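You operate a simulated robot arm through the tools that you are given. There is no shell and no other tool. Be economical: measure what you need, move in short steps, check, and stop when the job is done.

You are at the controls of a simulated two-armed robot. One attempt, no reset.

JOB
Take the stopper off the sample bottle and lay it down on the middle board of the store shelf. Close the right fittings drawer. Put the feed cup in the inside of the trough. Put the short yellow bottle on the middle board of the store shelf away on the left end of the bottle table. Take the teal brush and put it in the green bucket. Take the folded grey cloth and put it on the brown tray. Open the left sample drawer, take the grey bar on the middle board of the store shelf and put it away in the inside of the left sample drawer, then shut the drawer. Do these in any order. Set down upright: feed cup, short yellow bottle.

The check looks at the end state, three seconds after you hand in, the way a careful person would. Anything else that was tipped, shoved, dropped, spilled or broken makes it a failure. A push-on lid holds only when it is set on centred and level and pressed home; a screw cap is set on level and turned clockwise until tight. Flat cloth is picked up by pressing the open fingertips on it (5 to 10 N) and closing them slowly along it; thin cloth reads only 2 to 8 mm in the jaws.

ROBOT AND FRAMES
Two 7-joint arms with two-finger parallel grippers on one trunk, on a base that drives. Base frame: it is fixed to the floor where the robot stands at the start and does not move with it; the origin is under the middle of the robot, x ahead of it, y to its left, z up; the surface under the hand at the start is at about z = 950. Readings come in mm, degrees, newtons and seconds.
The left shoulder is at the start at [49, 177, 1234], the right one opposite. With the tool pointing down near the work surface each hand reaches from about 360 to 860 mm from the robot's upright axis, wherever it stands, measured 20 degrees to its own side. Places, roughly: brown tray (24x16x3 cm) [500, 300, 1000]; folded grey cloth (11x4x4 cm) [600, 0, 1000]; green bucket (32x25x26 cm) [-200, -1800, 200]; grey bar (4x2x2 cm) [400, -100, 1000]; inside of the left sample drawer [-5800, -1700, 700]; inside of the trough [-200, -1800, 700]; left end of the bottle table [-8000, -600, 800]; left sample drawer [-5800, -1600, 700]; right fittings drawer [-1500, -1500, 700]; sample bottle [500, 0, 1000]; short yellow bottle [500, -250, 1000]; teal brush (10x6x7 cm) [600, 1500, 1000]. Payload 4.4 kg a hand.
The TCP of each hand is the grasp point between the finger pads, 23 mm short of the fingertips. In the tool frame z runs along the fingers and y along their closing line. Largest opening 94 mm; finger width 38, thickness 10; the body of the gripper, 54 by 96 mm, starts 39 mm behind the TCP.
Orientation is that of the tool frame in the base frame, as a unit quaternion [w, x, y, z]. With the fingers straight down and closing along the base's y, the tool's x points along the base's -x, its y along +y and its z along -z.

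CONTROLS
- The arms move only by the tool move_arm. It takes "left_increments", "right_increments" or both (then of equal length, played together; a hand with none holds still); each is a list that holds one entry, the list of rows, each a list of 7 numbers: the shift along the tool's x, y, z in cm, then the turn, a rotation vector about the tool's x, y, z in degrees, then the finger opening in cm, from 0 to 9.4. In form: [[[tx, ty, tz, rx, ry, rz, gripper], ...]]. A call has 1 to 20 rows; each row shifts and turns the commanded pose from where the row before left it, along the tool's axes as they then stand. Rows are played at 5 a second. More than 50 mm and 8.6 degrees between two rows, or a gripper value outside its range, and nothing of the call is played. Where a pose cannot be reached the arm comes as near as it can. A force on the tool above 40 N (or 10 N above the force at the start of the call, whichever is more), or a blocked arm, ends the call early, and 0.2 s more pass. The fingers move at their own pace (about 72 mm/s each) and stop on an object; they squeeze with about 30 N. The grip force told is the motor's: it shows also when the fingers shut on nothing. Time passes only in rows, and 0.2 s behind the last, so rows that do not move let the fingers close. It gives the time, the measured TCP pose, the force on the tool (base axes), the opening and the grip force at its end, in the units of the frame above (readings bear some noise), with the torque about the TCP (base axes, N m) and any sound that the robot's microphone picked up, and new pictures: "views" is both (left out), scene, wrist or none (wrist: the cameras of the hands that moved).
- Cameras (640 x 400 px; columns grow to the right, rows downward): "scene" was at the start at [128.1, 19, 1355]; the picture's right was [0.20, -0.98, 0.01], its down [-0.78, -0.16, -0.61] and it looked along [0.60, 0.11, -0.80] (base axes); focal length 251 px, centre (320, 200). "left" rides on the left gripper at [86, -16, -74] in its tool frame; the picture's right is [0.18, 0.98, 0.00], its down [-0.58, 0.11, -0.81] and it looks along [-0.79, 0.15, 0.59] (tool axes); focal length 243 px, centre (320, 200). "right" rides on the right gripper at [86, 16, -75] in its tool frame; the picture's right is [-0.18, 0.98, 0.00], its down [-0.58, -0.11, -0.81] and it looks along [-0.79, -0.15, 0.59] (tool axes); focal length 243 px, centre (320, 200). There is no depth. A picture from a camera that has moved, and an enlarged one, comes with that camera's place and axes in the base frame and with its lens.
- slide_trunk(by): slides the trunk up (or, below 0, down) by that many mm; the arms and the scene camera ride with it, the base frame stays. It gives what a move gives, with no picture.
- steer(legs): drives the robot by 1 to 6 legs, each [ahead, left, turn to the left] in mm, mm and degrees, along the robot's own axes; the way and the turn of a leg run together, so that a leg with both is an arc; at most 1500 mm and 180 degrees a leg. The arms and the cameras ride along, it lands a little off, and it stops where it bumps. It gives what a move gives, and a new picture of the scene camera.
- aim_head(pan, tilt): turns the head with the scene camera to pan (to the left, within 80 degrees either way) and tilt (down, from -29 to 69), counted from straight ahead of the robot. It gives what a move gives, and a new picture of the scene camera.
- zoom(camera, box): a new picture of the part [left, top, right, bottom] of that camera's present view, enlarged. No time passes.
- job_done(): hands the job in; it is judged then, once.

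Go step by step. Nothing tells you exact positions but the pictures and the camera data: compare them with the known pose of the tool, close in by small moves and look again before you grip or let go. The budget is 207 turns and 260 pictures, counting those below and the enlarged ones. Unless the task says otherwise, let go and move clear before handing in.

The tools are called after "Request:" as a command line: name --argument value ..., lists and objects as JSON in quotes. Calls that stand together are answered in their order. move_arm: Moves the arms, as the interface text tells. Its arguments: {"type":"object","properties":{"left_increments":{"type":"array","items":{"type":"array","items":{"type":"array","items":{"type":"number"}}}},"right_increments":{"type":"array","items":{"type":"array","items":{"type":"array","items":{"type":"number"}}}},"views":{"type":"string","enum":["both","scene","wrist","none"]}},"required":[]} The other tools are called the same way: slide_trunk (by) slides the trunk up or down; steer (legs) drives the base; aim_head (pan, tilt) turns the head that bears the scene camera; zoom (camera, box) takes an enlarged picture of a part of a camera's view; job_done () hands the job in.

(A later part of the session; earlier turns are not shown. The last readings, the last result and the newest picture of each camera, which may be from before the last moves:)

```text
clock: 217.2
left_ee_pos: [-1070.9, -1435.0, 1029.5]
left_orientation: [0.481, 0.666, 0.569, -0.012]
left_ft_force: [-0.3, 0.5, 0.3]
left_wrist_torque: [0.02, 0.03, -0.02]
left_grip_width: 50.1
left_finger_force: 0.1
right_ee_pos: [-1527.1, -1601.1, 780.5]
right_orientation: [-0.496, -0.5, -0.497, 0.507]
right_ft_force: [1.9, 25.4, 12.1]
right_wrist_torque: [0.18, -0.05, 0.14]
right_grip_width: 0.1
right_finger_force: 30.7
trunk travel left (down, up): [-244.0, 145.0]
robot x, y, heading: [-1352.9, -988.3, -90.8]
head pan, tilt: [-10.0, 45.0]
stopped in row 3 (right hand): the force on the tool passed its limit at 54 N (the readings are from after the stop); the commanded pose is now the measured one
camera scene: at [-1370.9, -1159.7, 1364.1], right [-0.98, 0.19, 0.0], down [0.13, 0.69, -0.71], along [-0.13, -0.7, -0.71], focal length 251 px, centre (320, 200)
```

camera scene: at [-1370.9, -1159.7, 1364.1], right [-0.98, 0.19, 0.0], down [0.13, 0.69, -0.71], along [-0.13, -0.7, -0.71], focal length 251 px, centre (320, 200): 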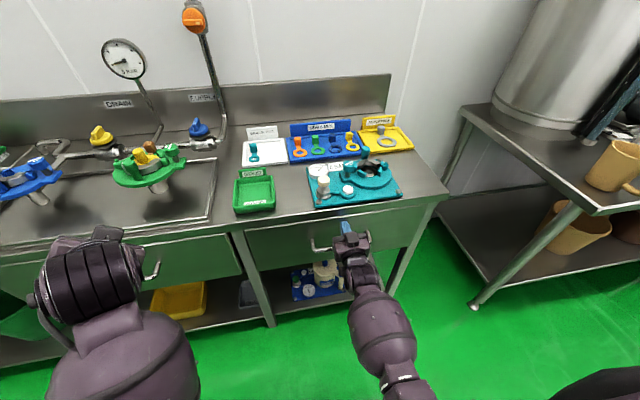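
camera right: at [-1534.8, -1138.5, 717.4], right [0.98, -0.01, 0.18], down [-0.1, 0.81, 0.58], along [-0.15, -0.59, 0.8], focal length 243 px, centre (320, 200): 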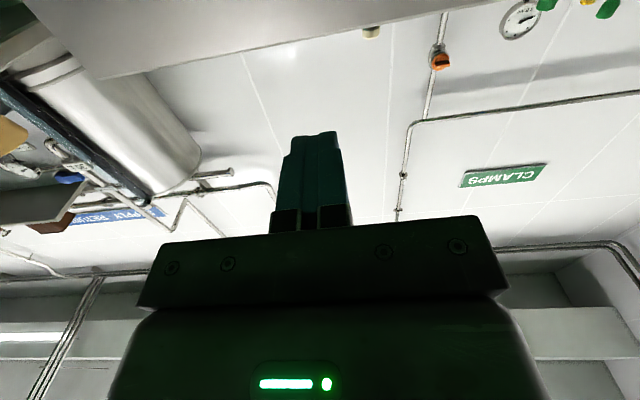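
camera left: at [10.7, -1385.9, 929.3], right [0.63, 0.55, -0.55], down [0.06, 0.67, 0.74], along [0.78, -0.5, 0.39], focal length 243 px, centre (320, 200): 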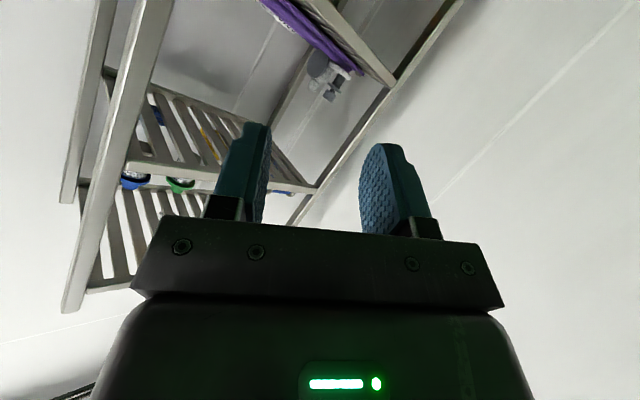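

Drawer is shut against its stop. Back off, turn toward the store shelf, restoring the right hand to vertical.

Request:
steer --legs '[[-400, 0, 0], [0, 0, 90]]'

Request:
move_arm --right_increments '[[[-4.5, 0, -1, 0, 0, 0, 0], [-4.5, 0, -1, 0, 0, 0, 0], [-4.5, 0, -1, 0, 0, 0, 2], [-4.5, 0, -1, 0, 0, 0, 4], [-4.5, 0, -1, 0, 0, 0, 6], [-4.5, 0, -1, 0, 0, 0, 6], [-4.5, 0, -1, 0, 0, 0, 6], [-4.5, 0, -1, 0, 0, 0, 6], [2.2, 0, 0, 0, 8.2, 0, 6], [2.2, 0, 0, 0, 8.2, 0, 6], [2.2, 0, 0, 0, 8.2, 0, 6], [2.2, 0, 0, 0, 8.2, 0, 6], [2.2, 0, 0, 0, 8.2, 0, 6], [2.2, 0, 0, 0, 8.2, 0, 6], [2.2, 0, 0, 0, 8.2, 0, 6], [2.2, 0, 0, 0, 8.2, 0, 6], [2.2, 0, 0, 0, 8.2, 0, 6], [2.2, 0, 0, 0, 8.2, 0, 6], [2.2, 0, 0, 0, 8.2, 0, 6]]]' --views "scene"

```text
clock: 223.6
left_ee_pos: [-897.0, -294.6, 1028.2]
left_orientation: [0.346, 0.065, 0.874, 0.335]
left_ft_force: [0.1, -0.3, 1.0]
left_wrist_torque: [0.04, -0.01, 0.02]
left_grip_width: 49.9
left_finger_force: 0.1
right_ee_pos: [-728.6, -750.1, 777.6]
right_orientation: [0.707, -0.001, 0.707, -0.005]
right_ft_force: [0.3, -0.3, 0.1]
right_wrist_torque: [-0.03, 0.01, -0.04]
right_grip_width: 0.1
right_finger_force: 30.1
trunk travel left (down, up): [-244.0, 145.0]
robot x, y, heading: [-1348.2, -577.4, -0.3]
head pan, tilt: [-10.0, 45.0]
camera scene: at [-1174.0, -595.9, 1363.3], right [-0.18, -0.98, 0.0], down [-0.7, 0.13, -0.71], along [0.7, -0.13, -0.71], focal length 251 px, centre (320, 200)
```

scene: 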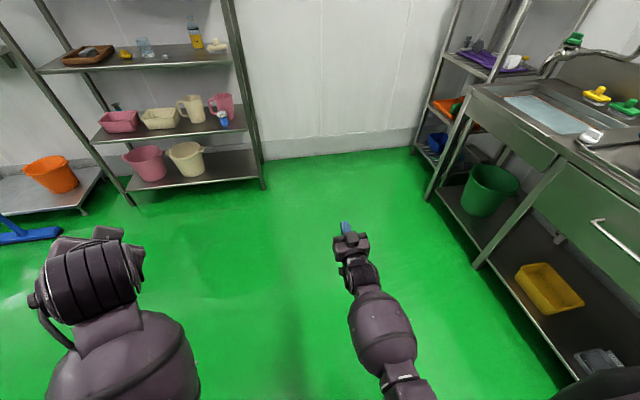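

```text
clock: 227.1
left_ee_pos: [-897.7, -296.0, 1026.9]
left_orientation: [0.347, 0.065, 0.874, 0.335]
left_ft_force: [0.0, 0.0, -0.3]
left_wrist_torque: [-0.02, 0.03, -0.02]
left_grip_width: 50.3
left_finger_force: 0.1
right_ee_pos: [-888.1, -811.3, 975.0]
right_orientation: [0.199, 0.0, 0.974, -0.108]
right_ft_force: [-0.7, -0.3, 0.7]
right_wrist_torque: [0.0, 0.01, 0.03]
right_grip_width: 60.2
right_finger_force: 0.0
right hand out of reach, approached as far as the arm can: row 17
trunk travel left (down, up): [-244.0, 145.0]
robot x, y, heading: [-1346.7, -581.4, -0.3]
head pan, tilt: [-10.0, 45.0]
stopped in row 17 (right hand): the arm was blocked; the commanded pose is now the measured one
camera scene: at [-1173.9, -596.1, 1363.3], right [-0.18, -0.98, 0.0], down [-0.7, 0.13, -0.71], along [0.7, -0.13, -0.71], focal length 251 px, centre (320, 200)
```

scene: 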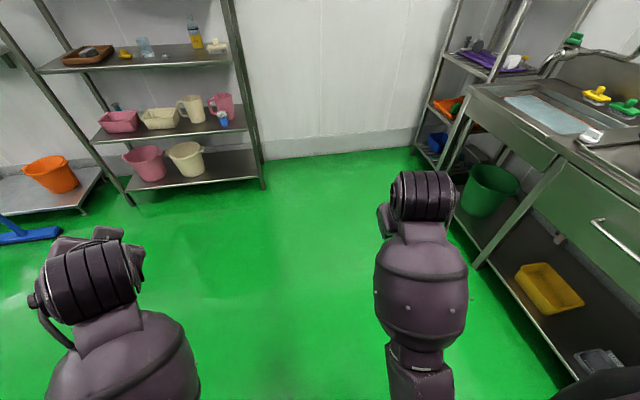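

Drive to the store shelf for the yellow bottle, keeping hands outside, and pitch the right hand to 45°.

Request:
steer --legs '[[1200, 560, 0]]'

Request:
move_arm --right_increments '[[[-1, 0, -2, 0, -7.3, 0, 7], [-1, 0, -2, 0, -7.3, 0, 7], [-1, 0, -2, 0, -7.3, 0, 8], [0, 0, 0, 0, 0, 0, 8]]]' --views "wrist"

Request:
aim_head --pan -10 --tilt 35

```text
clock: 233.7
left_ee_pos: [282.4, 283.6, 1027.6]
left_orientation: [0.343, 0.057, 0.875, 0.337]
left_ft_force: [-1.1, -0.8, -0.3]
left_wrist_torque: [0.02, 0.0, 0.01]
left_grip_width: 50.0
left_finger_force: 0.0
right_ee_pos: [302.5, -231.8, 975.4]
right_orientation: [0.201, -0.012, 0.974, -0.104]
right_ft_force: [0.0, 0.1, 0.1]
right_wrist_torque: [-0.02, -0.02, 0.0]
right_grip_width: 60.1
right_finger_force: 0.0
trunk travel left (down, up): [-244.0, 145.0]
robot x, y, heading: [-166.9, -8.5, 1.2]
head pan, tilt: [-10.0, 45.0]
camera scene: at [10.7, -23.1, 1363.3], right [-0.16, -0.99, 0.0], down [-0.7, 0.11, -0.71], along [0.7, -0.11, -0.71], focal length 251 px, centre (320, 200)
```

scene: 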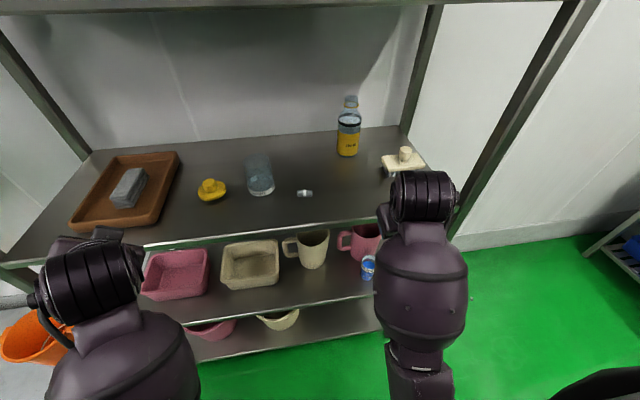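

```text
clock: 234.6
left_ee_pos: [281.3, 282.3, 1026.8]
left_orientation: [0.343, 0.057, 0.875, 0.338]
left_ft_force: [0.0, 0.7, -0.4]
left_wrist_torque: [0.02, 0.01, 0.02]
left_grip_width: 50.1
left_finger_force: 0.1
right_ee_pos: [308.9, -262.1, 1040.2]
right_orientation: [0.383, -0.056, 0.9, -0.198]
right_ft_force: [0.3, -0.2, 1.0]
right_wrist_torque: [0.01, 0.03, 0.02]
right_grip_width: 80.1
right_finger_force: 0.1
right hand out of reach, approached as far as the arm can: row 3
trunk travel left (down, up): [-244.0, 145.0]
robot x, y, heading: [-162.9, -10.4, 0.9]
head pan, tilt: [-10.0, 45.0]
stopped in row 4 (right hand): the arm was blocked; the commanded pose is now the measured one
camera right: at [195.7, -247.9, 1023.2], right [0.18, 0.95, -0.27], down [-0.17, 0.3, 0.94], along [0.97, -0.12, 0.22], focal length 243 px, centre (320, 200)
```

right: 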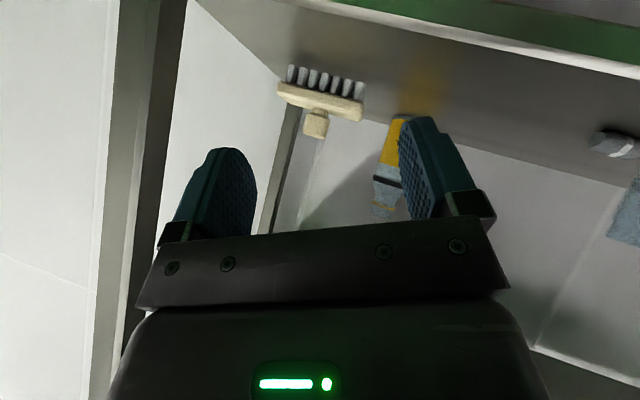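

```text
clock: 235.3
left_ee_pos: [281.3, 283.1, 1028.8]
left_orientation: [0.343, 0.057, 0.875, 0.337]
left_ft_force: [-0.6, 0.0, -0.8]
left_wrist_torque: [0.02, -0.03, 0.01]
left_grip_width: 50.0
left_finger_force: 0.0
right_ee_pos: [309.2, -262.8, 1039.8]
right_orientation: [0.384, -0.056, 0.9, -0.196]
right_ft_force: [-0.4, 0.1, 0.2]
right_wrist_torque: [-0.04, 0.0, -0.03]
right_grip_width: 80.1
right_finger_force: 0.1
trunk travel left (down, up): [-244.0, 145.0]
robot x, y, heading: [-160.2, -9.1, 1.0]
head pan, tilt: [-10.0, 35.0]
camera scene: at [17.1, -24.4, 1378.1], right [-0.16, -0.99, 0.0], down [-0.57, 0.09, -0.82], along [0.81, -0.13, -0.57], focal length 251 px, centre (320, 200)
```

scene: 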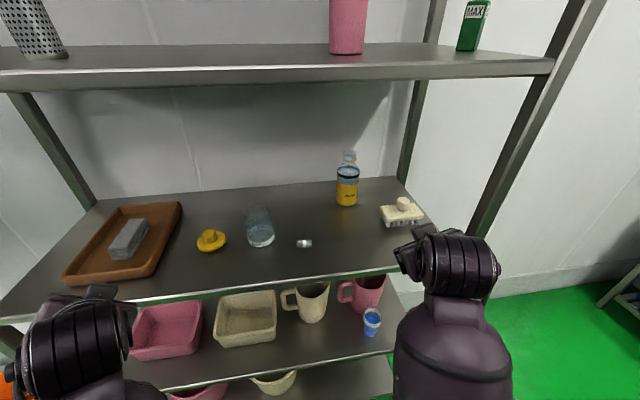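

There is also a small blue/white cup on the lower board; let me zoom to see if it is labelled.

Request:
zoom --camera "scene" --box '[330, 270, 420, 350]'

Request:
zoom --camera "scene" --box '[280, 140, 440, 260]'

```text
5.00 times, centred on (375, 310) of scene
camera zoom: at [17.1, -24.4, 1378.1], right [-0.16, -0.99, 0.0], down [-0.57, 0.09, -0.82], along [0.81, -0.13, -0.57], focal length 1254 px, centre (45, -350)
```

zoom: 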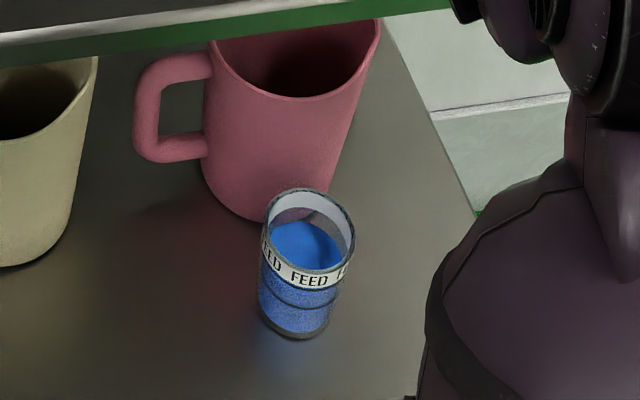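

```text
3.33 times, centred on (360, 200) of scene
camera zoom: at [17.1, -24.4, 1378.1], right [-0.16, -0.99, 0.0], down [-0.57, 0.09, -0.82], along [0.81, -0.13, -0.57], focal length 836 px, centre (187, 200)
```

zoom: 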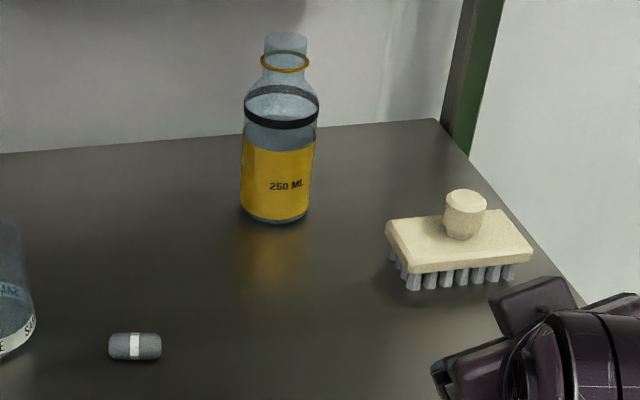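

The cup on the lower board is labelled FEED — that is the real feed cup, so I must bring the cream cup back later. Feed cup ≈[386, −237], z 600–686. First fetch the feed cup: back off, level the right hand and lower it in front of the shelf.

Request:
steer --legs '[[-90, 0, 0]]'

Request:
move_arm --right_increments '[[[-2.5, 1.5, 1.7, 0, 0, 0, 8], [-2.5, 1.5, 1.7, 0, 0, 0, 8], [0, 0, 0, -6.15, 0.4, 4.88, 8], [0, 0, 0, -6.15, 0.4, 4.88, 8], [0, 0, 0, -6.15, 0.4, 4.88, 8], [3.2, 0, 3.2, 0, 0, 0, 8], [3.2, 0, 3.2, 0, 0, 0, 8], [3.2, 0, 3.2, 0, 0, 0, 8], [3.2, 0, 3.2, 0, 0, 0, 8]]]'

```text
clock: 236.4
left_ee_pos: [190.3, 283.0, 1028.2]
left_orientation: [0.343, 0.056, 0.875, 0.338]
left_ft_force: [0.1, 0.2, 0.5]
left_wrist_torque: [0.01, 0.02, -0.03]
left_grip_width: 50.1
left_finger_force: 0.0
right_ee_pos: [221.2, -263.7, 1041.6]
right_orientation: [0.386, -0.056, 0.9, -0.197]
right_ft_force: [-0.3, 0.1, -0.7]
right_wrist_torque: [-0.02, 0.0, 0.01]
right_grip_width: 80.3
right_finger_force: 0.1
trunk travel left (down, up): [-244.0, 145.0]
robot x, y, heading: [-247.7, -10.7, 1.3]
head pan, tilt: [-10.0, 35.0]
camera scene: at [-71.9, -25.4, 1378.4], right [-0.16, -0.99, 0.0], down [-0.57, 0.09, -0.82], along [0.81, -0.13, -0.57], focal length 251 px, centre (320, 200)
```

scene: 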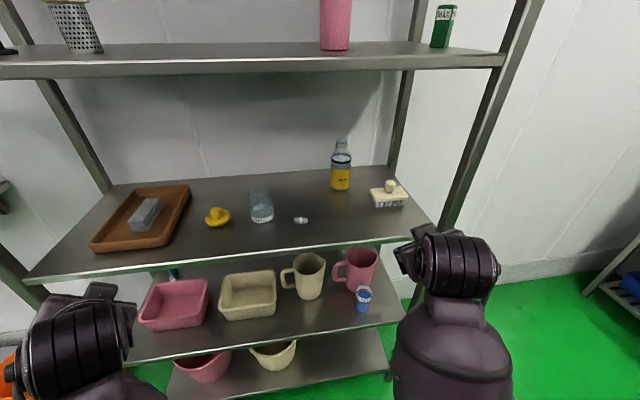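

```text
clock: 238.4
left_ee_pos: [191.2, 283.1, 1027.8]
left_orientation: [0.343, 0.054, 0.874, 0.339]
left_ft_force: [1.0, 0.7, -0.1]
left_wrist_torque: [-0.03, 0.01, -0.01]
left_grip_width: 50.1
left_finger_force: 0.1
right_ee_pos: [280.4, -236.5, 859.8]
right_orientation: [0.383, 0.0, 0.924, -0.002]
right_ft_force: [0.2, -0.7, 0.3]
right_wrist_torque: [0.0, 0.0, -0.02]
right_grip_width: 79.8
right_finger_force: 0.0
trunk travel left (down, up): [-244.0, 145.0]
robot x, y, heading: [-247.1, -11.9, 1.3]
head pan, tilt: [-10.0, 35.0]
camera scene: at [-70.6, -25.7, 1378.2], right [-0.16, -0.99, 0.0], down [-0.57, 0.09, -0.82], along [0.81, -0.13, -0.57], focal length 251 px, centre (320, 200)
camera right: at [165.7, -220.6, 851.8], right [0.13, 0.98, 0.13], down [-0.16, -0.11, 0.98], along [0.98, -0.15, 0.14], focal length 243 px, centre (320, 200)
```

scene: 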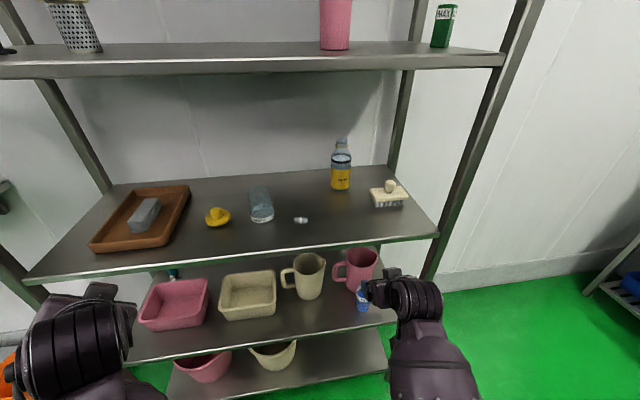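
right: 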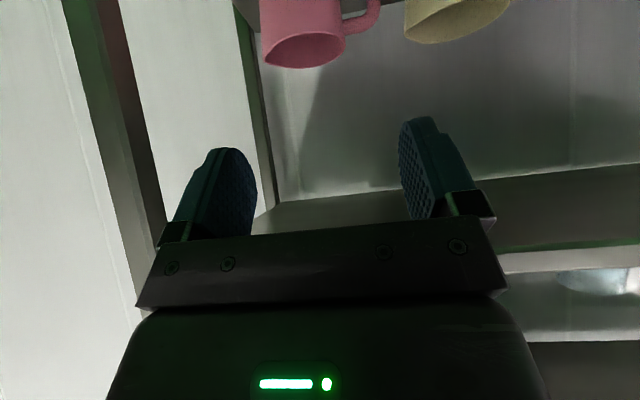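

Lower further in front of the cup.

Request:
move_arm --right_increments '[[[3.1, 0, 1.7, 0, 0, 0, 8], [3.1, 0, 1.7, 0, 0, 0, 8], [3.1, 0, 1.7, 0, 0, 0, 8], [3.1, 0, 1.7, 0, 0, 0, 8], [3.1, 0, 1.7, 0, 0, 0, 8], [0, 0, 0, 0, 0, 0, 8]]]'

```text
clock: 239.8
left_ee_pos: [191.9, 282.5, 1027.9]
left_orientation: [0.343, 0.055, 0.875, 0.338]
left_ft_force: [0.5, 0.1, 0.0]
left_wrist_torque: [0.0, 0.02, 0.02]
left_grip_width: 49.8
left_finger_force: 0.0
right_ee_pos: [229.8, -233.3, 691.4]
right_orientation: [0.383, 0.0, 0.924, 0.0]
right_ft_force: [-0.9, -0.2, -0.4]
right_wrist_torque: [-0.02, 0.02, -0.01]
right_grip_width: 80.0
right_finger_force: 0.0
trunk travel left (down, up): [-244.0, 145.0]
robot x, y, heading: [-247.6, -13.9, 1.1]
head pan, tilt: [-10.0, 35.0]
camera scene: at [-70.6, -25.4, 1378.2], right [-0.16, -0.99, 0.0], down [-0.57, 0.09, -0.82], along [0.81, -0.13, -0.57], focal length 251 px, centre (320, 200)
camera right: at [115.3, -218.3, 683.1], right [0.13, 0.98, 0.13], down [-0.16, -0.11, 0.98], along [0.98, -0.15, 0.14], focal length 243 px, centre (320, 200)
```

scene: 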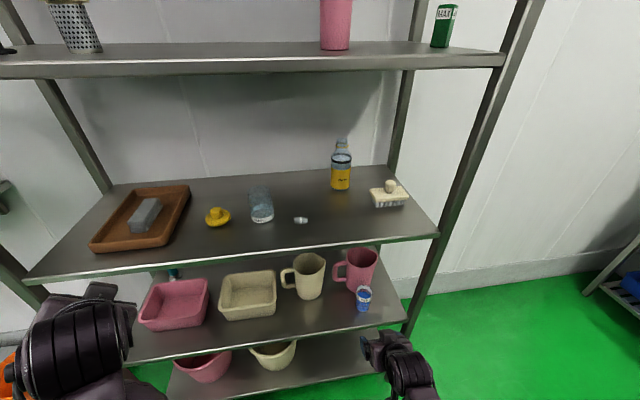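
right: 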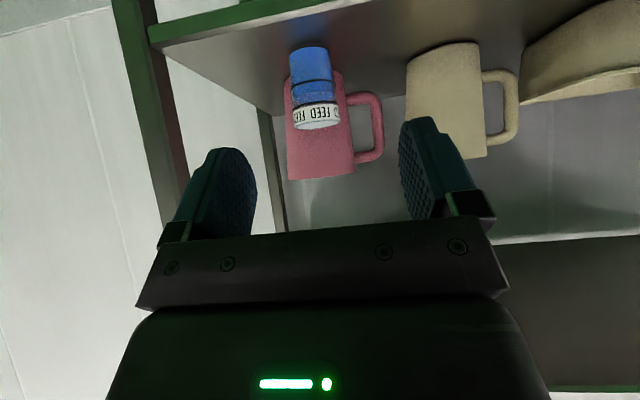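

Re-triangulated: feed cup centre ≈[420, −256], z 547–628. Advance to just in front of it.

Request:
move_arm --right_increments '[[[1.4, -1.1, 4.25, 0, 0, 0, 8], [1.4, -1.1, 4.25, 0, 0, 0, 8], [-2.1, 0, 2.1, 0, 0, 0, 8], [-2.1, 0, 2.1, 0, 0, 0, 8], [-2.1, 0, 2.1, 0, 0, 0, 8], [0, 0, 0, 0, 0, 0, 8]]]' --views "wrist"

```text
clock: 241.2
left_ee_pos: [191.8, 283.1, 1027.9]
left_orientation: [0.343, 0.055, 0.875, 0.338]
left_ft_force: [0.3, -1.2, -0.2]
left_wrist_torque: [0.01, 0.0, 0.03]
left_grip_width: 50.1
left_finger_force: 0.1
right_ee_pos: [362.2, -252.7, 612.4]
right_orientation: [0.383, -0.001, 0.924, -0.001]
right_ft_force: [0.8, 0.6, -0.4]
right_wrist_torque: [0.02, 0.02, 0.0]
right_grip_width: 80.1
right_finger_force: 0.1
trunk travel left (down, up): [-244.0, 145.0]
robot x, y, heading: [-249.3, -12.3, 1.0]
head pan, tilt: [-10.0, 35.0]
camera right: at [248.0, -238.3, 603.6], right [0.13, 0.98, 0.13], down [-0.16, -0.11, 0.98], along [0.98, -0.15, 0.14], focal length 243 px, centre (320, 200)
```

right: 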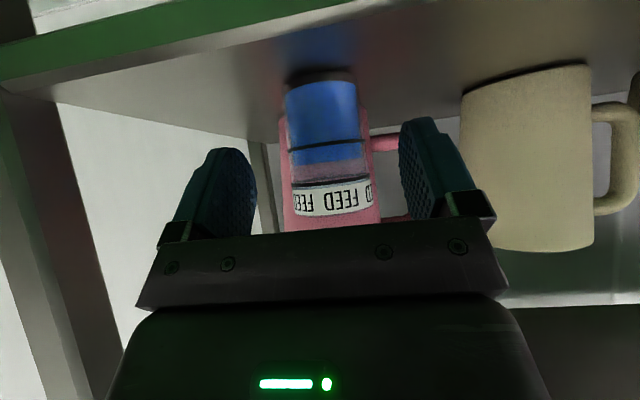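

Aligned. Advance 54 mm and close.

Request:
move_arm --right_increments '[[[-1.8, 0, 2.0, 0, 0, 0, 8], [-1.8, 0, 2.0, 0, 0, 0, 8], [0, 0, 0, 0, 0, 0, 7], [0, 0, 0, 0, 0, 0, 6], [0, 0, 0, 0, 0, 0, 5], [0, 0, 0, 0, 0, 0, 4], [0, 0, 0, 0, 0, 0, 4]]]' --views "wrist"

```text
clock: 242.8
left_ee_pos: [192.4, 283.3, 1027.8]
left_orientation: [0.342, 0.056, 0.875, 0.338]
left_ft_force: [-0.5, 0.0, 0.1]
left_wrist_torque: [0.01, 0.0, -0.03]
left_grip_width: 50.0
left_finger_force: 0.0
right_ee_pos: [415.2, -253.3, 606.6]
right_orientation: [0.383, -0.002, 0.924, 0.0]
right_ft_force: [-0.4, -0.7, -0.5]
right_wrist_torque: [-0.01, -0.08, -0.03]
right_grip_width: 55.0
right_finger_force: 30.5
trunk travel left (down, up): [-244.0, 145.0]
robot x, y, heading: [-248.4, -11.9, 1.1]
head pan, tilt: [-10.0, 35.0]
camera right: at [301.6, -238.2, 598.6], right [0.13, 0.98, 0.13], down [-0.16, -0.11, 0.98], along [0.98, -0.15, 0.14], focal length 243 px, centre (320, 200)
```

right: 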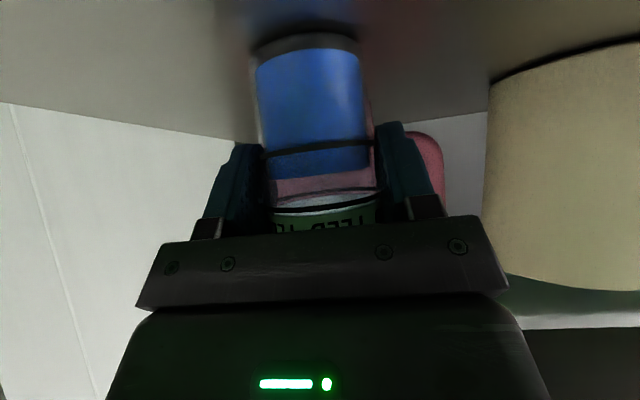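

Feed cup held. Lift gently and draw back.

Request:
move_arm --right_increments '[[[-0.9, 0, -0.9, 0, 0, 0, 4], [-0.9, 0, -0.9, 0, 0, 0, 4], [1.4, 0, -1.4, 0, 0, 0, 4], [1.6, 0, -1.6, 0, 0, 0, 4], [1.6, 0, -1.6, 0, 0, 0, 4], [1.6, 0, -1.6, 0, 0, 0, 4], [1.6, 0, -1.6, 0, 0, 0, 4], [1.6, 0, -1.6, 0, 0, 0, 4], [1.4, 0, -1.4, 0, 0, 0, 4], [-1.2, 0, -1.2, 0, 0, 0, 4], [-1.8, 0, -1.8, 0, 0, 0, 4], [-1.8, 0, -1.8, 0, 0, 0, 4], [-1.8, 0, -1.8, 0, 0, 0, 4], [-1.8, 0, -1.8, 0, 0, 0, 4], [-1.8, 0, -1.8, 0, 0, 0, 4], [-1.8, 0, -1.8, 0, 0, 0, 4], [-1.2, 0, -1.2, 0, 0, 0, 4]]]'

```text
clock: 246.4
left_ee_pos: [192.1, 282.6, 1027.0]
left_orientation: [0.343, 0.055, 0.875, 0.338]
left_ft_force: [-0.2, 0.3, 1.0]
left_wrist_torque: [0.0, 0.03, -0.02]
left_grip_width: 50.1
left_finger_force: 0.0
right_ee_pos: [264.2, -256.5, 818.2]
right_orientation: [0.382, 0.0, 0.924, 0.0]
right_ft_force: [0.5, 0.3, -2.4]
right_wrist_torque: [0.0, -0.05, 0.03]
right_grip_width: 54.7
right_finger_force: 30.1
trunk travel left (down, up): [-244.0, 145.0]
robot x, y, heading: [-249.1, -15.1, 1.2]
head pan, tilt: [-10.0, 35.0]
camera scene: at [-70.4, -25.4, 1378.1], right [-0.16, -0.99, 0.0], down [-0.57, 0.09, -0.82], along [0.81, -0.13, -0.57], focal length 251 px, centre (320, 200)
camera right: at [150.2, -240.5, 810.3], right [0.13, 0.98, 0.13], down [-0.16, -0.11, 0.98], along [0.98, -0.15, 0.14], focal length 243 px, centre (320, 200)
```

scene: 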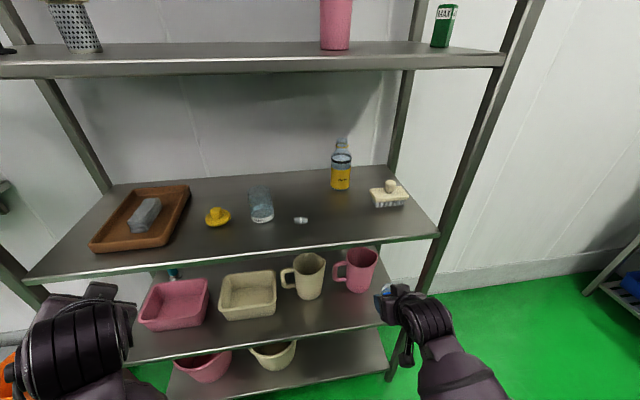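
right: 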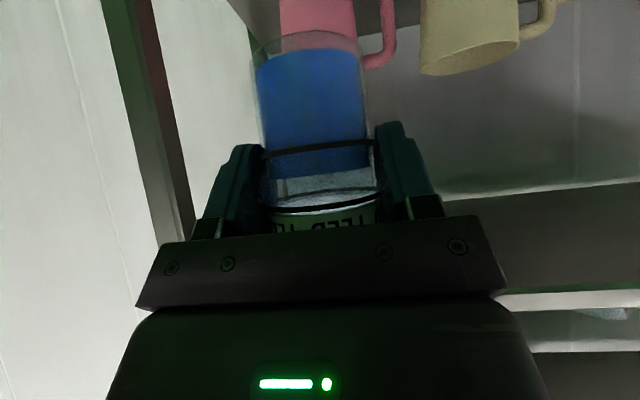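

Raise the cup to carrying height, then drive to the trough.

Request:
move_arm --right_increments '[[[-1.5, 0, -1.5, 0, 0, 0, 4], [-1.9, 0, -1.9, 0, 0, 0, 4], [-1.9, 0, -1.9, 0, 0, 0, 4], [-1.9, 0, -1.9, 0, 0, 0, 4], [-1.9, 0, -1.9, 0, 0, 0, 4], [-1.9, 0, -1.9, 0, 0, 0, 4], [-1.5, 0, -1.5, 0, 0, 0, 4]]]' --views "none"

Request:
steer --legs '[[-150, 0, 0], [0, 0, -91], [900, 245, 0]]'

Request:
aim_head --pan 0 --tilt 48

```text
clock: 248.0
left_ee_pos: [193.0, 282.6, 1028.5]
left_orientation: [0.343, 0.055, 0.875, 0.339]
left_ft_force: [0.2, 0.9, -0.9]
left_wrist_torque: [-0.01, 0.02, -0.01]
left_grip_width: 49.9
left_finger_force: 0.1
right_ee_pos: [264.8, -257.3, 996.7]
right_orientation: [0.382, -0.001, 0.924, 0.0]
right_ft_force: [1.1, 0.0, -1.9]
right_wrist_torque: [-0.02, 0.02, -0.03]
right_grip_width: 54.9
right_finger_force: 30.4
trunk travel left (down, up): [-244.0, 145.0]
robot x, y, heading: [-249.4, -12.8, 1.1]
head pan, tilt: [-10.0, 35.0]
```

```text
clock: 257.7
left_ee_pos: [133.0, -1346.9, 1028.8]
left_orientation: [0.482, 0.662, 0.574, -0.006]
left_ft_force: [-0.7, -0.8, -0.4]
left_wrist_torque: [-0.03, 0.0, 0.03]
left_grip_width: 50.2
left_finger_force: 0.1
right_ee_pos: [-406.5, -1409.9, 996.1]
right_orientation: [0.267, 0.659, 0.648, -0.272]
right_ft_force: [-1.0, -0.3, -2.0]
right_wrist_torque: [0.02, -0.02, 0.03]
right_grip_width: 54.8
right_finger_force: 30.2
trunk travel left (down, up): [-244.0, 145.0]
robot x, y, heading: [-150.7, -896.5, -89.9]
head pan, tilt: [-10.0, 35.0]
camera scene: at [-171.6, -1082.8, 1378.1], right [-0.99, 0.17, 0.0], down [0.1, 0.57, -0.82], along [-0.14, -0.81, -0.57], focal length 251 px, centre (320, 200)
```

scene: 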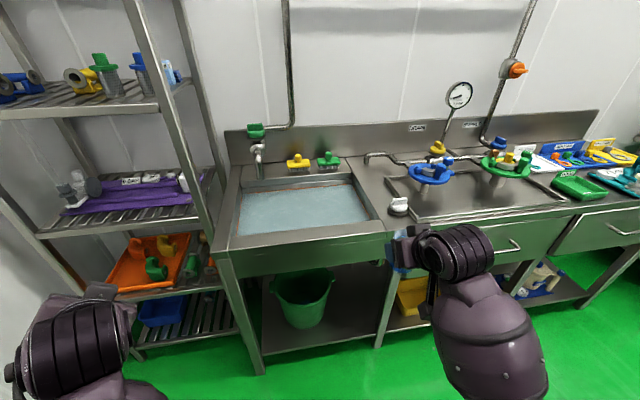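

```text
clock: 258.4
left_ee_pos: [132.6, -1346.8, 1027.8]
left_orientation: [0.481, 0.662, 0.574, -0.006]
left_ft_force: [-0.5, 0.1, 0.3]
left_wrist_torque: [-0.02, -0.02, -0.01]
left_grip_width: 50.3
left_finger_force: 0.1
right_ee_pos: [-408.1, -1408.8, 995.6]
right_orientation: [0.267, 0.659, 0.649, -0.272]
right_ft_force: [-0.1, -0.5, -1.3]
right_wrist_torque: [-0.01, 0.01, 0.0]
right_grip_width: 54.3
right_finger_force: 30.7
trunk travel left (down, up): [-244.0, 145.0]
robot x, y, heading: [-153.8, -900.0, -89.9]
head pan, tilt: [0.0, 48.0]
camera scene: at [-156.4, -1074.6, 1359.2], right [-1.0, 0.0, 0.0], down [0.0, 0.74, -0.67], along [0.0, -0.67, -0.74], focal length 251 px, centre (320, 200)
```

scene: 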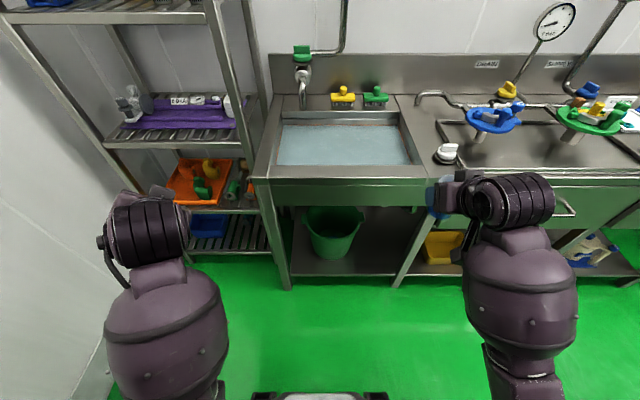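

Tuck the left hand, raise the trunk, and move into the placing position.

Request:
move_arm --left_increments '[[[0.2, 0, -3.9, 0, 0, 0, 5], [0.2, 0, -3.9, 0, 0, 0, 5], [0.2, 0, -3.9, 0, 0, 0, 5]]]' --views "none"

Request:
slide_trunk --by 140

Request:
steer --legs '[[280, 45, 0]]'

```text
clock: 259.1
left_ee_pos: [163.2, -1340.6, 1042.1]
left_orientation: [0.532, 0.66, 0.527, 0.059]
left_ft_force: [0.5, -0.1, 0.3]
left_wrist_torque: [0.04, 0.01, 0.0]
left_grip_width: 50.2
left_finger_force: 0.1
left hand out of reach, approached as far as the arm can: row 1, 2, 3
right_ee_pos: [-407.5, -1409.6, 995.6]
right_orientation: [0.268, 0.658, 0.649, -0.271]
right_ft_force: [0.9, -0.1, -2.2]
right_wrist_torque: [-0.01, 0.01, 0.01]
right_grip_width: 54.5
right_finger_force: 30.2
trunk travel left (down, up): [-244.0, 145.0]
robot x, y, heading: [-154.1, -902.1, -90.0]
head pan, tilt: [0.0, 48.0]
stopped in row 3 (left hand): the arm was blocked; the commanded pose is now the measured one
```

```text
clock: 260.7
left_ee_pos: [175.0, -1344.4, 1195.1]
left_orientation: [0.56, 0.657, 0.498, 0.081]
left_ft_force: [-0.2, -0.3, -0.7]
left_wrist_torque: [-0.01, 0.01, 0.02]
left_grip_width: 49.8
left_finger_force: 0.0
right_ee_pos: [-407.8, -1410.3, 1136.1]
right_orientation: [0.267, 0.659, 0.648, -0.273]
right_ft_force: [-0.8, -0.1, -2.8]
right_wrist_torque: [0.04, 0.0, 0.02]
right_grip_width: 54.4
right_finger_force: 29.8
trunk travel left (down, up): [-384.0, 5.0]
robot x, y, heading: [-151.0, -897.8, -90.1]
head pan, tilt: [0.0, 48.0]
```

```text
clock: 262.7
left_ee_pos: [216.4, -1622.9, 1193.8]
left_orientation: [0.56, 0.659, 0.496, 0.08]
left_ft_force: [0.3, 0.8, -0.2]
left_wrist_torque: [0.02, 0.02, 0.01]
left_grip_width: 50.2
left_finger_force: 0.1
right_ee_pos: [-364.5, -1686.0, 1136.6]
right_orientation: [0.268, 0.659, 0.647, -0.274]
right_ft_force: [0.1, -0.8, -1.3]
right_wrist_torque: [0.02, 0.01, -0.01]
right_grip_width: 54.7
right_finger_force: 29.9
trunk travel left (down, up): [-384.0, 5.0]
robot x, y, heading: [-106.1, -1176.5, -90.0]
head pan, tilt: [0.0, 48.0]
camera scene: at [-112.5, -1316.3, 1502.6], right [-1.0, 0.0, 0.0], down [0.0, 0.74, -0.67], along [0.0, -0.67, -0.74], focal length 251 px, centre (320, 200)
```

scene: 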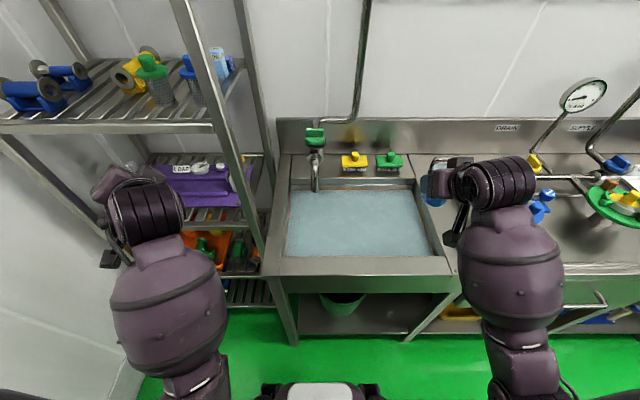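

Move over the trough, lowering to z≈890.

Request:
move_arm --right_increments '[[[-2.0, 0.9, 2.0, 0, 0, 0, 4], [-2.3, 0.9, 2.3, 0, 0, 0, 4], [-2.3, 0.9, 2.3, 0, 0, 0, 4], [-2.3, 0.9, 2.3, 0, 0, 0, 4], [-2.3, 0.9, 2.3, 0, 0, 0, 4], [-2.3, 0.9, 2.3, 0, 0, 0, 4], [0, 0.9, 0, 0, 0, 0, 4], [1.8, 0.9, 1.8, 0, 0, 0, 4], [2.2, 0, 2.2, 0, 0, 0, 4], [2.2, 0, 2.2, 0, 0, 0, 4], [2.2, 0, 2.2, 0, 0, 0, 4], [2.2, 0, 2.2, 0, 0, 0, 4], [2.2, 0, 2.2, 0, 0, 0, 4], [2.2, 0, 2.2, 0, 0, 0, 4], [2.2, 0, 2.2, 0, 0, 0, 4]]]' --views "scene"

```text
clock: 265.9
left_ee_pos: [217.9, -1622.5, 1195.0]
left_orientation: [0.56, 0.659, 0.495, 0.081]
left_ft_force: [0.9, -0.4, 0.3]
left_wrist_torque: [-0.04, 0.03, 0.03]
left_grip_width: 50.1
left_finger_force: 0.1
right_ee_pos: [-299.5, -1875.4, 892.7]
right_orientation: [0.267, 0.66, 0.646, -0.274]
right_ft_force: [0.3, 0.4, -1.9]
right_wrist_torque: [0.03, 0.01, 0.01]
right_grip_width: 54.6
right_finger_force: 30.2
trunk travel left (down, up): [-384.0, 5.0]
robot x, y, heading: [-108.8, -1174.8, -90.1]
head pan, tilt: [0.0, 48.0]
camera scene: at [-112.8, -1315.6, 1502.7], right [-1.0, 0.0, 0.0], down [0.0, 0.74, -0.67], along [0.0, -0.67, -0.74], focal length 251 px, centre (320, 200)
```

scene: 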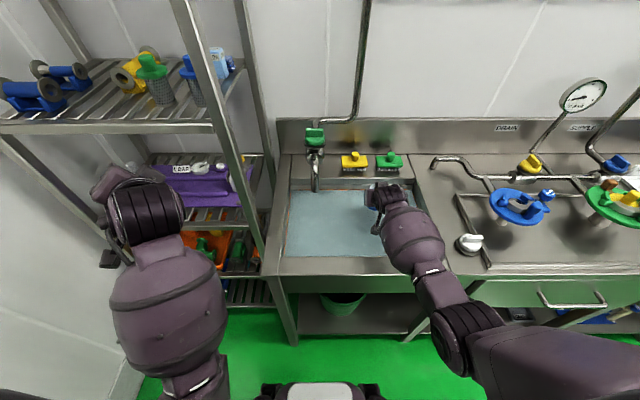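

Shift 35 mm more left for clearance from the sunken cream cup, then lower.

Request:
move_arm --right_increments '[[[0, 2, 0, 0, 0, 0, 4], [0, 2, 0, 0, 0, 0, 4], [1.41, 0, 1.41, 0, 0, 0, 4], [1.41, 0, 1.41, 0, 0, 0, 4], [1.41, 0, 1.41, 0, 0, 0, 4], [1.41, 0, 1.41, 0, 0, 0, 4], [1.41, 0, 1.41, 0, 0, 0, 4], [1.0, 0, 1.0, 0, 0, 0, 4], [0, 0, 0, 0, 0, 0, 4]]]' --views "scene"

```text
clock: 267.9
left_ee_pos: [217.4, -1622.0, 1195.0]
left_orientation: [0.56, 0.659, 0.495, 0.081]
left_ft_force: [0.0, 0.3, 0.0]
left_wrist_torque: [0.04, -0.03, 0.02]
left_grip_width: 49.9
left_finger_force: 0.0
right_ee_pos: [-255.3, -1879.7, 778.8]
right_orientation: [0.268, 0.659, 0.647, -0.273]
right_ft_force: [-0.5, -1.1, -1.6]
right_wrist_torque: [0.0, 0.0, -0.04]
right_grip_width: 54.4
right_finger_force: 30.2
trunk travel left (down, up): [-384.0, 5.0]
robot x, y, heading: [-109.2, -1174.7, -90.1]
head pan, tilt: [0.0, 48.0]
camera scene: at [-112.9, -1314.8, 1502.7], right [-1.0, 0.0, 0.0], down [0.0, 0.74, -0.67], along [0.0, -0.67, -0.74], focal length 251 px, centre (320, 200)
```

scene: 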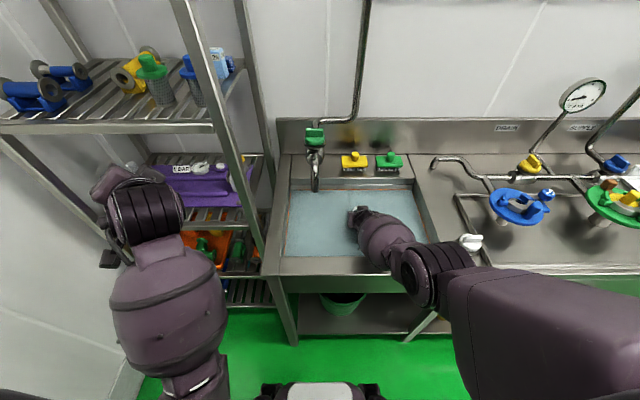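

Continue lowering in small steps to contact (expected near z≈745).

Request:
move_arm --right_increments '[[[0.5, 0, 0.5, 0, 0, 0, 4], [0.5, 0, 0.5, 0, 0, 0, 4], [0.35, 0, 0.35, 0, 0, 0, 4], [0.35, 0, 0.35, 0, 0, 0, 4], [0.25, 0, 0.25, 0, 0, 0, 4], [0.25, 0, 0.25, 0, 0, 0, 4], [0.2, 0, 0.2, 0, 0, 0, 4], [0, 0, 0, 0, 0, 0, 4]]]' --views "none"

```text
clock: 269.7
left_ee_pos: [217.1, -1623.1, 1194.7]
left_orientation: [0.561, 0.659, 0.495, 0.081]
left_ft_force: [0.0, 0.1, -0.4]
left_wrist_torque: [0.0, -0.01, 0.02]
left_grip_width: 50.1
left_finger_force: 0.1
right_ee_pos: [-258.9, -1867.2, 764.5]
right_orientation: [0.267, 0.659, 0.648, -0.273]
right_ft_force: [-0.3, 0.0, -2.0]
right_wrist_torque: [-0.03, -0.01, 0.02]
right_grip_width: 54.5
right_finger_force: 29.9
right hand out of reach, approached as far as the arm can: row 2, 3, 4, 6
trunk travel left (down, up): [-384.0, 5.0]
robot x, y, heading: [-107.6, -1179.6, -90.1]
head pan, tilt: [0.0, 48.0]
```

Arm is at full reach; continue with the trunk.

Request:
slide_trunk --by -10

Request:
slide_trunk --by -7

```text
clock: 270.3
left_ee_pos: [223.5, -1626.2, 1192.8]
left_orientation: [0.583, 0.659, 0.464, 0.103]
left_ft_force: [0.0, -0.3, 0.6]
left_wrist_torque: [-0.02, -0.02, -0.02]
left_grip_width: 50.2
left_finger_force: 0.1
right_ee_pos: [-258.7, -1869.7, 757.5]
right_orientation: [0.268, 0.659, 0.647, -0.274]
right_ft_force: [0.7, 0.1, -1.6]
right_wrist_torque: [0.01, -0.03, 0.03]
right_grip_width: 54.6
right_finger_force: 29.8
trunk travel left (down, up): [-374.0, 15.0]
robot x, y, heading: [-111.7, -1177.8, -89.7]
head pan, tilt: [0.0, 48.0]
```

```text
clock: 270.9
left_ee_pos: [233.1, -1625.3, 1191.1]
left_orientation: [0.596, 0.657, 0.446, 0.12]
left_ft_force: [-0.2, -0.2, -1.0]
left_wrist_torque: [0.0, 0.0, 0.02]
left_grip_width: 49.9
left_finger_force: 0.1
right_ee_pos: [-258.1, -1872.7, 752.2]
right_orientation: [0.271, 0.658, 0.647, -0.276]
right_ft_force: [0.3, 0.7, 1.9]
right_wrist_torque: [-0.13, -0.05, 0.04]
right_grip_width: 54.3
right_finger_force: 30.0
trunk travel left (down, up): [-367.0, 22.0]
robot x, y, heading: [-111.3, -1173.6, -90.3]
head pan, tilt: [0.0, 48.0]
stopped: the arm was blocked; the commanded pose is now the measured one
```

Request:
slide_trunk --by -6

Request:
slide_trunk --by -5

```text
clock: 271.5
left_ee_pos: [233.9, -1626.0, 1192.8]
left_orientation: [0.611, 0.656, 0.423, 0.131]
left_ft_force: [-0.5, 0.1, 0.0]
left_wrist_torque: [-0.01, 0.04, 0.01]
left_grip_width: 50.1
left_finger_force: 0.0
right_ee_pos: [-258.3, -1872.9, 750.7]
right_orientation: [0.272, 0.657, 0.646, -0.278]
right_ft_force: [-2.4, 1.6, 24.8]
right_wrist_torque: [-0.43, -0.08, -0.02]
right_grip_width: 54.5
right_finger_force: 29.5
trunk travel left (down, up): [-361.0, 28.0]
robot x, y, heading: [-107.9, -1181.6, -90.3]
head pan, tilt: [0.0, 48.0]
```

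```text
clock: 271.9
left_ee_pos: [234.9, -1628.5, 1191.1]
left_orientation: [0.615, 0.656, 0.415, 0.137]
left_ft_force: [0.5, -0.9, 0.3]
left_wrist_torque: [0.0, -0.03, 0.03]
left_grip_width: 50.0
left_finger_force: 0.1
right_ee_pos: [-257.5, -1877.0, 749.6]
right_orientation: [0.275, 0.655, 0.646, -0.278]
right_ft_force: [0.1, 1.0, 12.1]
right_wrist_torque: [0.25, -0.16, -0.05]
right_grip_width: 54.3
right_finger_force: 30.0
trunk travel left (down, up): [-358.0, 30.0]
robot x, y, heading: [-110.5, -1177.3, -90.0]
head pan, tilt: [0.0, 48.0]
stopped: the force on the tool passed its limit at 45 N (the readings are from after the stop); the commanded pose is now the measured one
```

Contact: the feed cup stands on the floor. Ease, release, rise straight up.

Request:
slide_trunk --by 4

Request:
move_arm --right_increments '[[[0, 0, 0, 0, 0, 0, 6], [0, 0, 0, 0, 0, 0, 7], [0, 0, 0, 0, 0, 0, 8], [0, 0, 0, 0, 0, 0, 8], [-0.35, 0, -0.35, 0, 0, 0, 8], [-0.71, 0, -0.71, 0, 0, 0, 8], [-1.4, 0, -1.4, 0, 0, 0, 8], [-1.4, 0, -1.4, 0, 0, 0, 8], [-1.4, 0, -1.4, 0, 0, 0, 8], [-1.4, 0, -1.4, 0, 0, 0, 8], [-1.4, 0, -1.4, 0, 0, 0, 8], [-1.4, 0, -1.4, 0, 0, 0, 8], [-1.4, 0, -1.4, 0, 0, 0, 8]]]'

```text
clock: 272.4
left_ee_pos: [232.2, -1631.1, 1199.7]
left_orientation: [0.626, 0.657, 0.396, 0.143]
left_ft_force: [-0.1, 0.4, 0.3]
left_wrist_torque: [0.02, 0.0, -0.02]
left_grip_width: 49.9
left_finger_force: 0.1
right_ee_pos: [-258.8, -1872.6, 750.9]
right_orientation: [0.273, 0.657, 0.646, -0.277]
right_ft_force: [0.6, 0.8, 0.6]
right_wrist_torque: [0.0, 0.0, 0.02]
right_grip_width: 54.3
right_finger_force: 30.3
trunk travel left (down, up): [-362.0, 26.0]
robot x, y, heading: [-114.7, -1173.4, -90.2]
head pan, tilt: [0.0, 48.0]
```

```text
clock: 275.2
left_ee_pos: [234.5, -1629.1, 1201.5]
left_orientation: [0.626, 0.655, 0.397, 0.144]
left_ft_force: [0.4, -0.6, -0.1]
left_wrist_torque: [0.01, 0.01, -0.02]
left_grip_width: 49.9
left_finger_force: 0.1
right_ee_pos: [-258.6, -1868.7, 906.3]
right_orientation: [0.273, 0.657, 0.646, -0.277]
right_ft_force: [-0.4, -0.2, 0.2]
right_wrist_torque: [0.01, -0.02, -0.03]
right_grip_width: 80.0
right_finger_force: 0.0
trunk travel left (down, up): [-362.0, 26.0]
robot x, y, heading: [-112.9, -1175.2, -90.0]
head pan, tilt: [0.0, 48.0]
camera scene: at [-112.7, -1313.4, 1482.0], right [-1.0, 0.0, 0.0], down [0.0, 0.74, -0.67], along [0.0, -0.67, -0.74], focal length 251 px, centre (320, 200)
camera right: at [-240.7, -1757.2, 895.1], right [0.98, -0.14, 0.13], down [-0.11, 0.17, 0.98], along [-0.16, -0.97, 0.16], focal length 243 px, centre (320, 200)
```

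scene: 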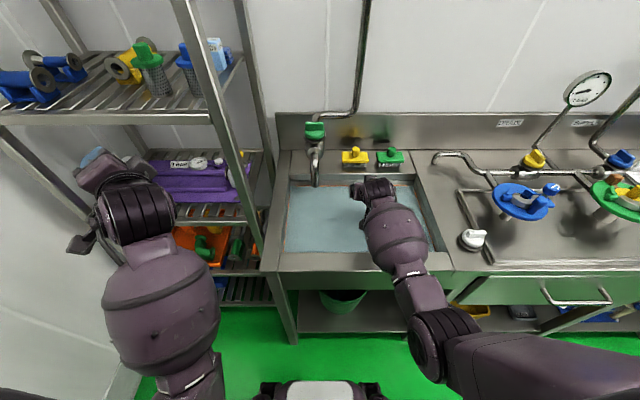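
right: 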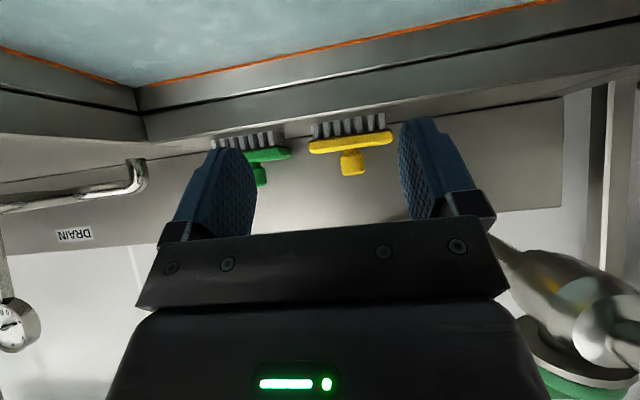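

Now retrieve the cream cup at [−366, −1885]. Shift the robot right a little and align.

Request:
steer --legs '[[0, -45, 0]]'

```text
clock: 276.3
left_ee_pos: [190.7, -1629.7, 1203.5]
left_orientation: [0.627, 0.654, 0.399, 0.145]
left_ft_force: [-0.7, 0.3, -0.1]
left_wrist_torque: [-0.01, 0.0, 0.01]
left_grip_width: 49.9
left_finger_force: 0.1
right_ee_pos: [-301.2, -1870.2, 906.1]
right_orientation: [0.273, 0.656, 0.646, -0.277]
right_ft_force: [-0.1, -0.1, 0.0]
right_wrist_torque: [0.04, -0.03, -0.05]
right_grip_width: 80.1
right_finger_force: 0.0
trunk travel left (down, up): [-362.0, 26.0]
robot x, y, heading: [-150.5, -1176.0, -90.0]
head pan, tilt: [0.0, 48.0]
camera scene: at [-156.8, -1313.4, 1482.0], right [-1.0, 0.0, 0.0], down [0.0, 0.74, -0.67], along [0.0, -0.67, -0.74], focal length 251 px, centre (320, 200)
```

scene: 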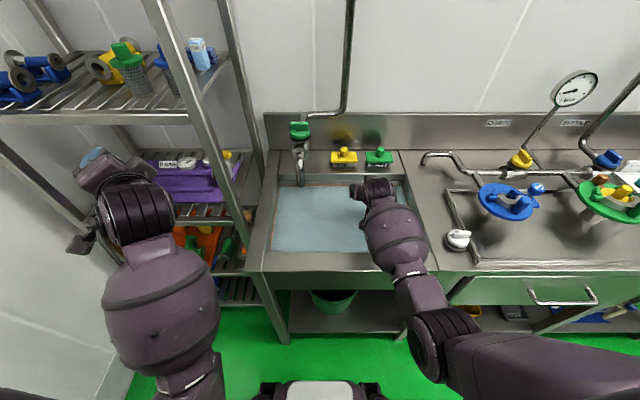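

Request:
move_arm --right_increments '[[[-0.5, -3.25, 0.5, 0, 0, 0, 9], [-0.5, -3.25, 0.5, 0, 0, 0, 9], [1.5, 0, 1.5, 0, 0, 0, 9], [1.5, 0, 1.5, 0, 0, 0, 9], [1.5, 0, 1.5, 0, 0, 0, 9], [1.5, 0, 1.5, 0, 0, 0, 9], [0, 0, 0, 0, 0, 0, 9]]]' --views "none"

```text
clock: 277.9
left_ee_pos: [191.8, -1629.4, 1201.1]
left_orientation: [0.627, 0.655, 0.396, 0.146]
left_ft_force: [0.4, 0.1, 0.8]
left_wrist_torque: [0.03, 0.0, 0.01]
left_grip_width: 49.9
left_finger_force: 0.0
right_ee_pos: [-366.1, -1886.3, 819.8]
right_orientation: [0.274, 0.656, 0.647, -0.277]
right_ft_force: [1.0, -0.2, -0.2]
right_wrist_torque: [0.0, 0.0, 0.03]
right_grip_width: 90.1
right_finger_force: 0.1
trunk travel left (down, up): [-362.0, 26.0]
robot x, y, heading: [-154.7, -1177.0, -90.3]
head pan, tilt: [0.0, 48.0]
```

Aligned exactly over the cream cup. Descend slowly.

Request:
move_arm --right_increments '[[[0.7, 0, 0.7, 0, 0, 0, 9], [0.7, 0, 0.7, 0, 0, 0, 9], [0.7, 0, 0.7, 0, 0, 0, 9], [0.7, 0, 0.7, 0, 0, 0, 9], [0.7, 0, 0.7, 0, 0, 0, 9], [0.5, 0, 0.5, 0, 0, 0, 9], [0.5, 0, 0.5, 0, 0, 0, 9], [0, 0, 0, 0, 0, 0, 9]]]' --views "none"

```text
clock: 279.7
left_ee_pos: [193.3, -1629.0, 1202.6]
left_orientation: [0.627, 0.655, 0.396, 0.146]
left_ft_force: [0.2, -0.2, 0.5]
left_wrist_torque: [0.02, 0.0, 0.01]
left_grip_width: 50.0
left_finger_force: 0.1
right_ee_pos: [-366.0, -1883.8, 756.9]
right_orientation: [0.273, 0.656, 0.647, -0.277]
right_ft_force: [-0.1, -0.5, -0.8]
right_wrist_torque: [0.01, 0.01, -0.02]
right_grip_width: 90.1
right_finger_force: 0.2
trunk travel left (down, up): [-362.0, 26.0]
robot x, y, heading: [-153.4, -1175.1, -89.8]
head pan, tilt: [0.0, 48.0]
```

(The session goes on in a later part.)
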